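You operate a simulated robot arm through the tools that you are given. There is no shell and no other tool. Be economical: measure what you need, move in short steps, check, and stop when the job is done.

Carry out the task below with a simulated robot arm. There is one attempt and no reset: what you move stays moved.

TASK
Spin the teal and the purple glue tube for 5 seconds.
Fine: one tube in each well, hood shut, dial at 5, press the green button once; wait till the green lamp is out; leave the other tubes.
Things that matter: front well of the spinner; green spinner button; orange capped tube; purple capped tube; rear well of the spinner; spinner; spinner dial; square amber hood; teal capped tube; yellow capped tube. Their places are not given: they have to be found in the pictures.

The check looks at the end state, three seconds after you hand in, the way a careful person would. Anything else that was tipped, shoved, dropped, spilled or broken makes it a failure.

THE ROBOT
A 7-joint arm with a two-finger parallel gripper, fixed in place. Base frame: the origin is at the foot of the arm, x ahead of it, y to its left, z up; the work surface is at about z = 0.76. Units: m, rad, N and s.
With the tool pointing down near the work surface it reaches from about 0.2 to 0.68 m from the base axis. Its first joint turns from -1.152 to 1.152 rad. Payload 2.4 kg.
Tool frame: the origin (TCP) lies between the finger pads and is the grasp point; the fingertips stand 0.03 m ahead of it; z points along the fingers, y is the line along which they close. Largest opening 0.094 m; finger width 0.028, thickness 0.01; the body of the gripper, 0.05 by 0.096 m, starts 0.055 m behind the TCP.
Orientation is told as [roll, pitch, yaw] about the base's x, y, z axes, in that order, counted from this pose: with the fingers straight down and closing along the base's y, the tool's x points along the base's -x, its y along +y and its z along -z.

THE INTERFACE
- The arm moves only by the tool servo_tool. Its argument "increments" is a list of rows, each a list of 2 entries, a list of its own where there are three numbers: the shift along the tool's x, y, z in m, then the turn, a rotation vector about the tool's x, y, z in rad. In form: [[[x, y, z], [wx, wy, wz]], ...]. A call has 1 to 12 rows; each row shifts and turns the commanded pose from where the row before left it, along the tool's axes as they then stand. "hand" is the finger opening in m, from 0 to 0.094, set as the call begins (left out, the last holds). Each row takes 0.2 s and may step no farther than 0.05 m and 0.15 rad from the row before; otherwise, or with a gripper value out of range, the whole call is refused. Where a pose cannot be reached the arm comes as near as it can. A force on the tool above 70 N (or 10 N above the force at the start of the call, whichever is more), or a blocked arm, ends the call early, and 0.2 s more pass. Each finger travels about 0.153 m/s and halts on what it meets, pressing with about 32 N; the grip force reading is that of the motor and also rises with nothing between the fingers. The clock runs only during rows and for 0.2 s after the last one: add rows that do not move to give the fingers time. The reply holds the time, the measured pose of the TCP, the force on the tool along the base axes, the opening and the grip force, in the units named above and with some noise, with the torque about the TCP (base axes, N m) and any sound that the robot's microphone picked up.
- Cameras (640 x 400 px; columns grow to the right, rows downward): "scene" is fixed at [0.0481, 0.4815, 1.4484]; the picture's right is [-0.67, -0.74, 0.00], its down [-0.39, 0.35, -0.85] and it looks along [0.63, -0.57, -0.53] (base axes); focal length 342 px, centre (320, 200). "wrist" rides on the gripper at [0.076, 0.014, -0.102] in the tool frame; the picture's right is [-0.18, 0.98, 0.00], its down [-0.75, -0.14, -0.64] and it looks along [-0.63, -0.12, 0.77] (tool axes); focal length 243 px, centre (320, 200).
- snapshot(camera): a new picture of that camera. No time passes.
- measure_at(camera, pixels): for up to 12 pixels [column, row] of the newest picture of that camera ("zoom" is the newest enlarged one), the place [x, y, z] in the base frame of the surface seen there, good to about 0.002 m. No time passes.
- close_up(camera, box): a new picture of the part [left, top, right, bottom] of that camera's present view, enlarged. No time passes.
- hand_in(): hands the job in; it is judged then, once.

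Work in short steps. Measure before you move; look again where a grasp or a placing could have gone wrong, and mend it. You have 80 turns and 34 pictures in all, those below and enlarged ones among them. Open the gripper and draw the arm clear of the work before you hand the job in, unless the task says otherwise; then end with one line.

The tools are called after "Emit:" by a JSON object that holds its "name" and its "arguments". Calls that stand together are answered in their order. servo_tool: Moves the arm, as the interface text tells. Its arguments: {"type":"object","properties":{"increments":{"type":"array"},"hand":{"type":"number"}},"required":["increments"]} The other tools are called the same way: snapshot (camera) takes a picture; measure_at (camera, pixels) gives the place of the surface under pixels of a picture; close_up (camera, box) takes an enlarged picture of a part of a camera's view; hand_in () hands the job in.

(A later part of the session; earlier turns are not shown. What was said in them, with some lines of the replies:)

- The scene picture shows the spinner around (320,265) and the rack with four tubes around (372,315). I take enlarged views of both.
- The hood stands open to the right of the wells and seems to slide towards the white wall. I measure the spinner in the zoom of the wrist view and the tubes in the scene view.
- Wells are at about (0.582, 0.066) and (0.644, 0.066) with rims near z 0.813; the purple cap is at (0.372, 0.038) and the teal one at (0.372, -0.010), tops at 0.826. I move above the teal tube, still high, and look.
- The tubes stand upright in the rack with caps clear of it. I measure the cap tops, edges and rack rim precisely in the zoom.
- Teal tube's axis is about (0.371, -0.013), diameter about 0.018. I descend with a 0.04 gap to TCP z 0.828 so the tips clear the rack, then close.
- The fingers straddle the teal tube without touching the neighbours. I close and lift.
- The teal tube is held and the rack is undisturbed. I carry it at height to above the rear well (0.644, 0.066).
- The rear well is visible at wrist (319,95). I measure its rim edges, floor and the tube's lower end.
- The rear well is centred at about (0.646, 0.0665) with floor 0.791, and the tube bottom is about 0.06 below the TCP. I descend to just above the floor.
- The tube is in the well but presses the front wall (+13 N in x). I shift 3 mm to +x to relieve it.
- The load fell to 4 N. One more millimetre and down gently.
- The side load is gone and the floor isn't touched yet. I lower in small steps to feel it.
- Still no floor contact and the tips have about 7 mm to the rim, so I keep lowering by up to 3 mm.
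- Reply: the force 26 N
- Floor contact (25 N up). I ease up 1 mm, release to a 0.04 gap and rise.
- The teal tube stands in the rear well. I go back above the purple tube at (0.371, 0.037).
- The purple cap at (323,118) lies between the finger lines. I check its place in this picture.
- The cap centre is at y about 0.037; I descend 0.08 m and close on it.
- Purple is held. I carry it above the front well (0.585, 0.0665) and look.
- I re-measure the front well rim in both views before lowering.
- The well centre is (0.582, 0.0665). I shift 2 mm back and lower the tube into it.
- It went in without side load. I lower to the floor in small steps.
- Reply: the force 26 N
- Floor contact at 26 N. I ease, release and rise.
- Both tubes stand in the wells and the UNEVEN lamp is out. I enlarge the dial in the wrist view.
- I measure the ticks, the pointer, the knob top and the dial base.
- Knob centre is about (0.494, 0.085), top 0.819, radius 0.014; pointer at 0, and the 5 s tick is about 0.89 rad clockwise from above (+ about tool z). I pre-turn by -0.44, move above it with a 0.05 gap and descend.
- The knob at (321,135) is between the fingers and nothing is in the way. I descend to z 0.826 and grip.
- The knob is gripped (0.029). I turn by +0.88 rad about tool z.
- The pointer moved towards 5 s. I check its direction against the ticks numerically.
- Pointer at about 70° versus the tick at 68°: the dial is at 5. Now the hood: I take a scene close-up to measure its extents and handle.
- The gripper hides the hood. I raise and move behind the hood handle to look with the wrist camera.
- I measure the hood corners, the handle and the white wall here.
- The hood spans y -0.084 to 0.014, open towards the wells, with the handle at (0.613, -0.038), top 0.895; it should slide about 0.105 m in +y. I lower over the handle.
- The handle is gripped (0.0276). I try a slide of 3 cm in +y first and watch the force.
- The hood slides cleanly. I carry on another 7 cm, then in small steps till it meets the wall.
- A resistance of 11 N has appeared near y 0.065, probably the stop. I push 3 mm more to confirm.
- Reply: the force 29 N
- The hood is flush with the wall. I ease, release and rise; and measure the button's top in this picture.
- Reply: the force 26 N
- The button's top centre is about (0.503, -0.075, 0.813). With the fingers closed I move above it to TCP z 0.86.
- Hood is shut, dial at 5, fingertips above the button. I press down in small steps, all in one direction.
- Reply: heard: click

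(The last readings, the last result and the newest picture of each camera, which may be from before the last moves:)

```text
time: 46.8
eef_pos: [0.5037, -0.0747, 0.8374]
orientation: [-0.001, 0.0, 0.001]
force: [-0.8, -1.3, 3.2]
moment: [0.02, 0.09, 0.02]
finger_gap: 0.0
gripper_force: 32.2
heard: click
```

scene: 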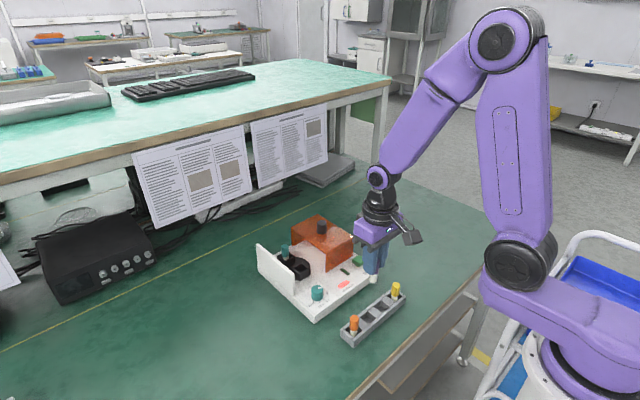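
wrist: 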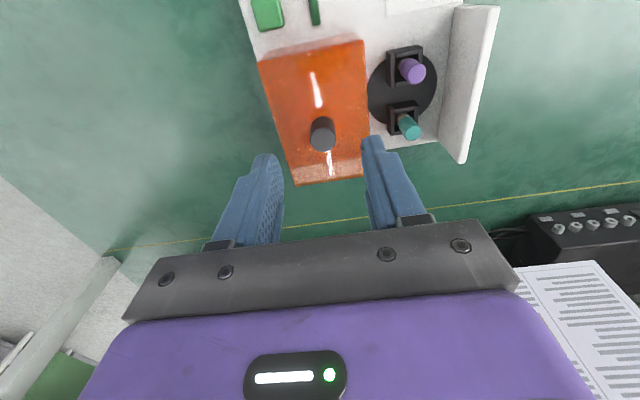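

A click was heard, so the button is pressed. I rise straight up and look at the lamp.

Emit:
{"name": "servo_tool", "arguments": {"increments": [[[0, 0, -0.03], [0, 0, 0]], [[0, 0, -0.04], [0, 0, 0]], [[0, 0, -0.04], [0, 0, 0]]]}}

Emit:
{"name": "close_up", "arguments": {"camera": "scene", "box": [260, 205, 390, 315]}}

```text
time: 47.6
eef_pos: [0.5031, -0.0754, 0.947]
orientation: [0.0, 0.001, -0.001]
force: [0.0, 0.3, -0.6]
moment: [-0.01, 0.02, 0.01]
finger_gap: 0.0
gripper_force: 31.9
```

```text
3.64 times, centred on (325, 260) of scene
```

zoom: 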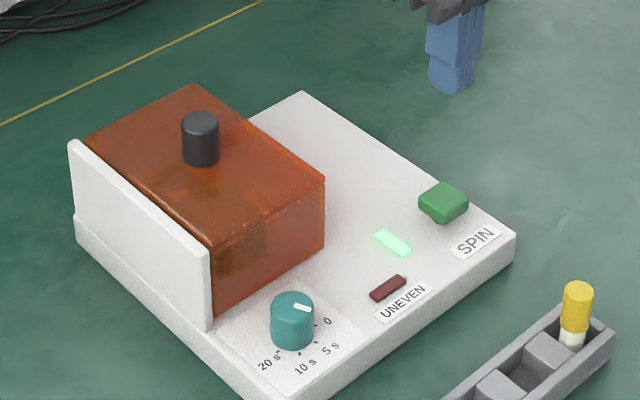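

The green lamp is lit: it spins. I open the gripper, draw up and wait over 5 seconds.

Emit:
{"name": "servo_tool", "arguments": {"increments": [[[0.02, 0, -0.04], [0, 0, 0]], [[0.02, 0, -0.04], [0, 0, 0]], [[0, 0, 0], [0, 0, 0]], [[0, 0, 0], [0, 0, 0]], [[0, 0, 0], [0, 0, 0]], [[0, 0, 0], [0, 0, 0]], [[0, 0, 0], [0, 0, 0]], [[0, 0, 0], [0, 0, 0]], [[0, 0, 0], [0, 0, 0]], [[0, 0, 0], [0, 0, 0]], [[0, 0, 0], [0, 0, 0]], [[0, 0, 0], [0, 0, 0]]], "hand": 0.09}}

Emit:
{"name": "servo_tool", "arguments": {"increments": [[[0, 0, 0], [0, 0, 0]], [[0, 0, 0], [0, 0, 0]], [[0, 0, 0], [0, 0, 0]], [[0, 0, 0], [0, 0, 0]], [[0, 0, 0], [0, 0, 0]], [[0, 0, 0], [0, 0, 0]], [[0, 0, 0], [0, 0, 0]], [[0, 0, 0], [0, 0, 0]], [[0, 0, 0], [0, 0, 0]], [[0, 0, 0], [0, 0, 0]], [[0, 0, 0], [0, 0, 0]], [[0, 0, 0], [0, 0, 0]]]}}

Emit:
{"name": "close_up", "arguments": {"camera": "scene", "box": [260, 205, 410, 345]}}

```text
time: 50.2
eef_pos: [0.4628, -0.0774, 1.0262]
orientation: [0.0, 0.001, 0.0]
force: [-0.2, -0.3, -0.1]
moment: [-0.01, -0.01, 0.04]
finger_gap: 0.09
gripper_force: 0.1
```

```text
time: 52.8
eef_pos: [0.4623, -0.0765, 1.0254]
orientation: [0.0, 0.002, -0.001]
force: [-0.5, -0.8, 0.2]
moment: [0.01, -0.02, -0.04]
finger_gap: 0.0898
gripper_force: 0.1
```

```text
2.86 times, centred on (335, 275) of scene
```

zoom: 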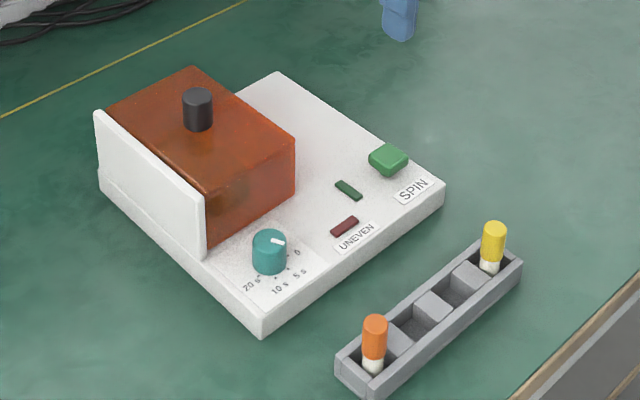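

The green lamp is out, the hood is shut, the other tubes stand undisturbed and the arm is clear and open. I hand in.

Emit:
{"name": "hand_in", "arguments": {}}

```text
The job is handed in.
```

The teal tube (rear well) and the purple tube (front well) were spun with the hood shut and the dial at 5. I pressed the green button once and handed in after the green lamp went out; the orange and yellow tubes were left in the rack.
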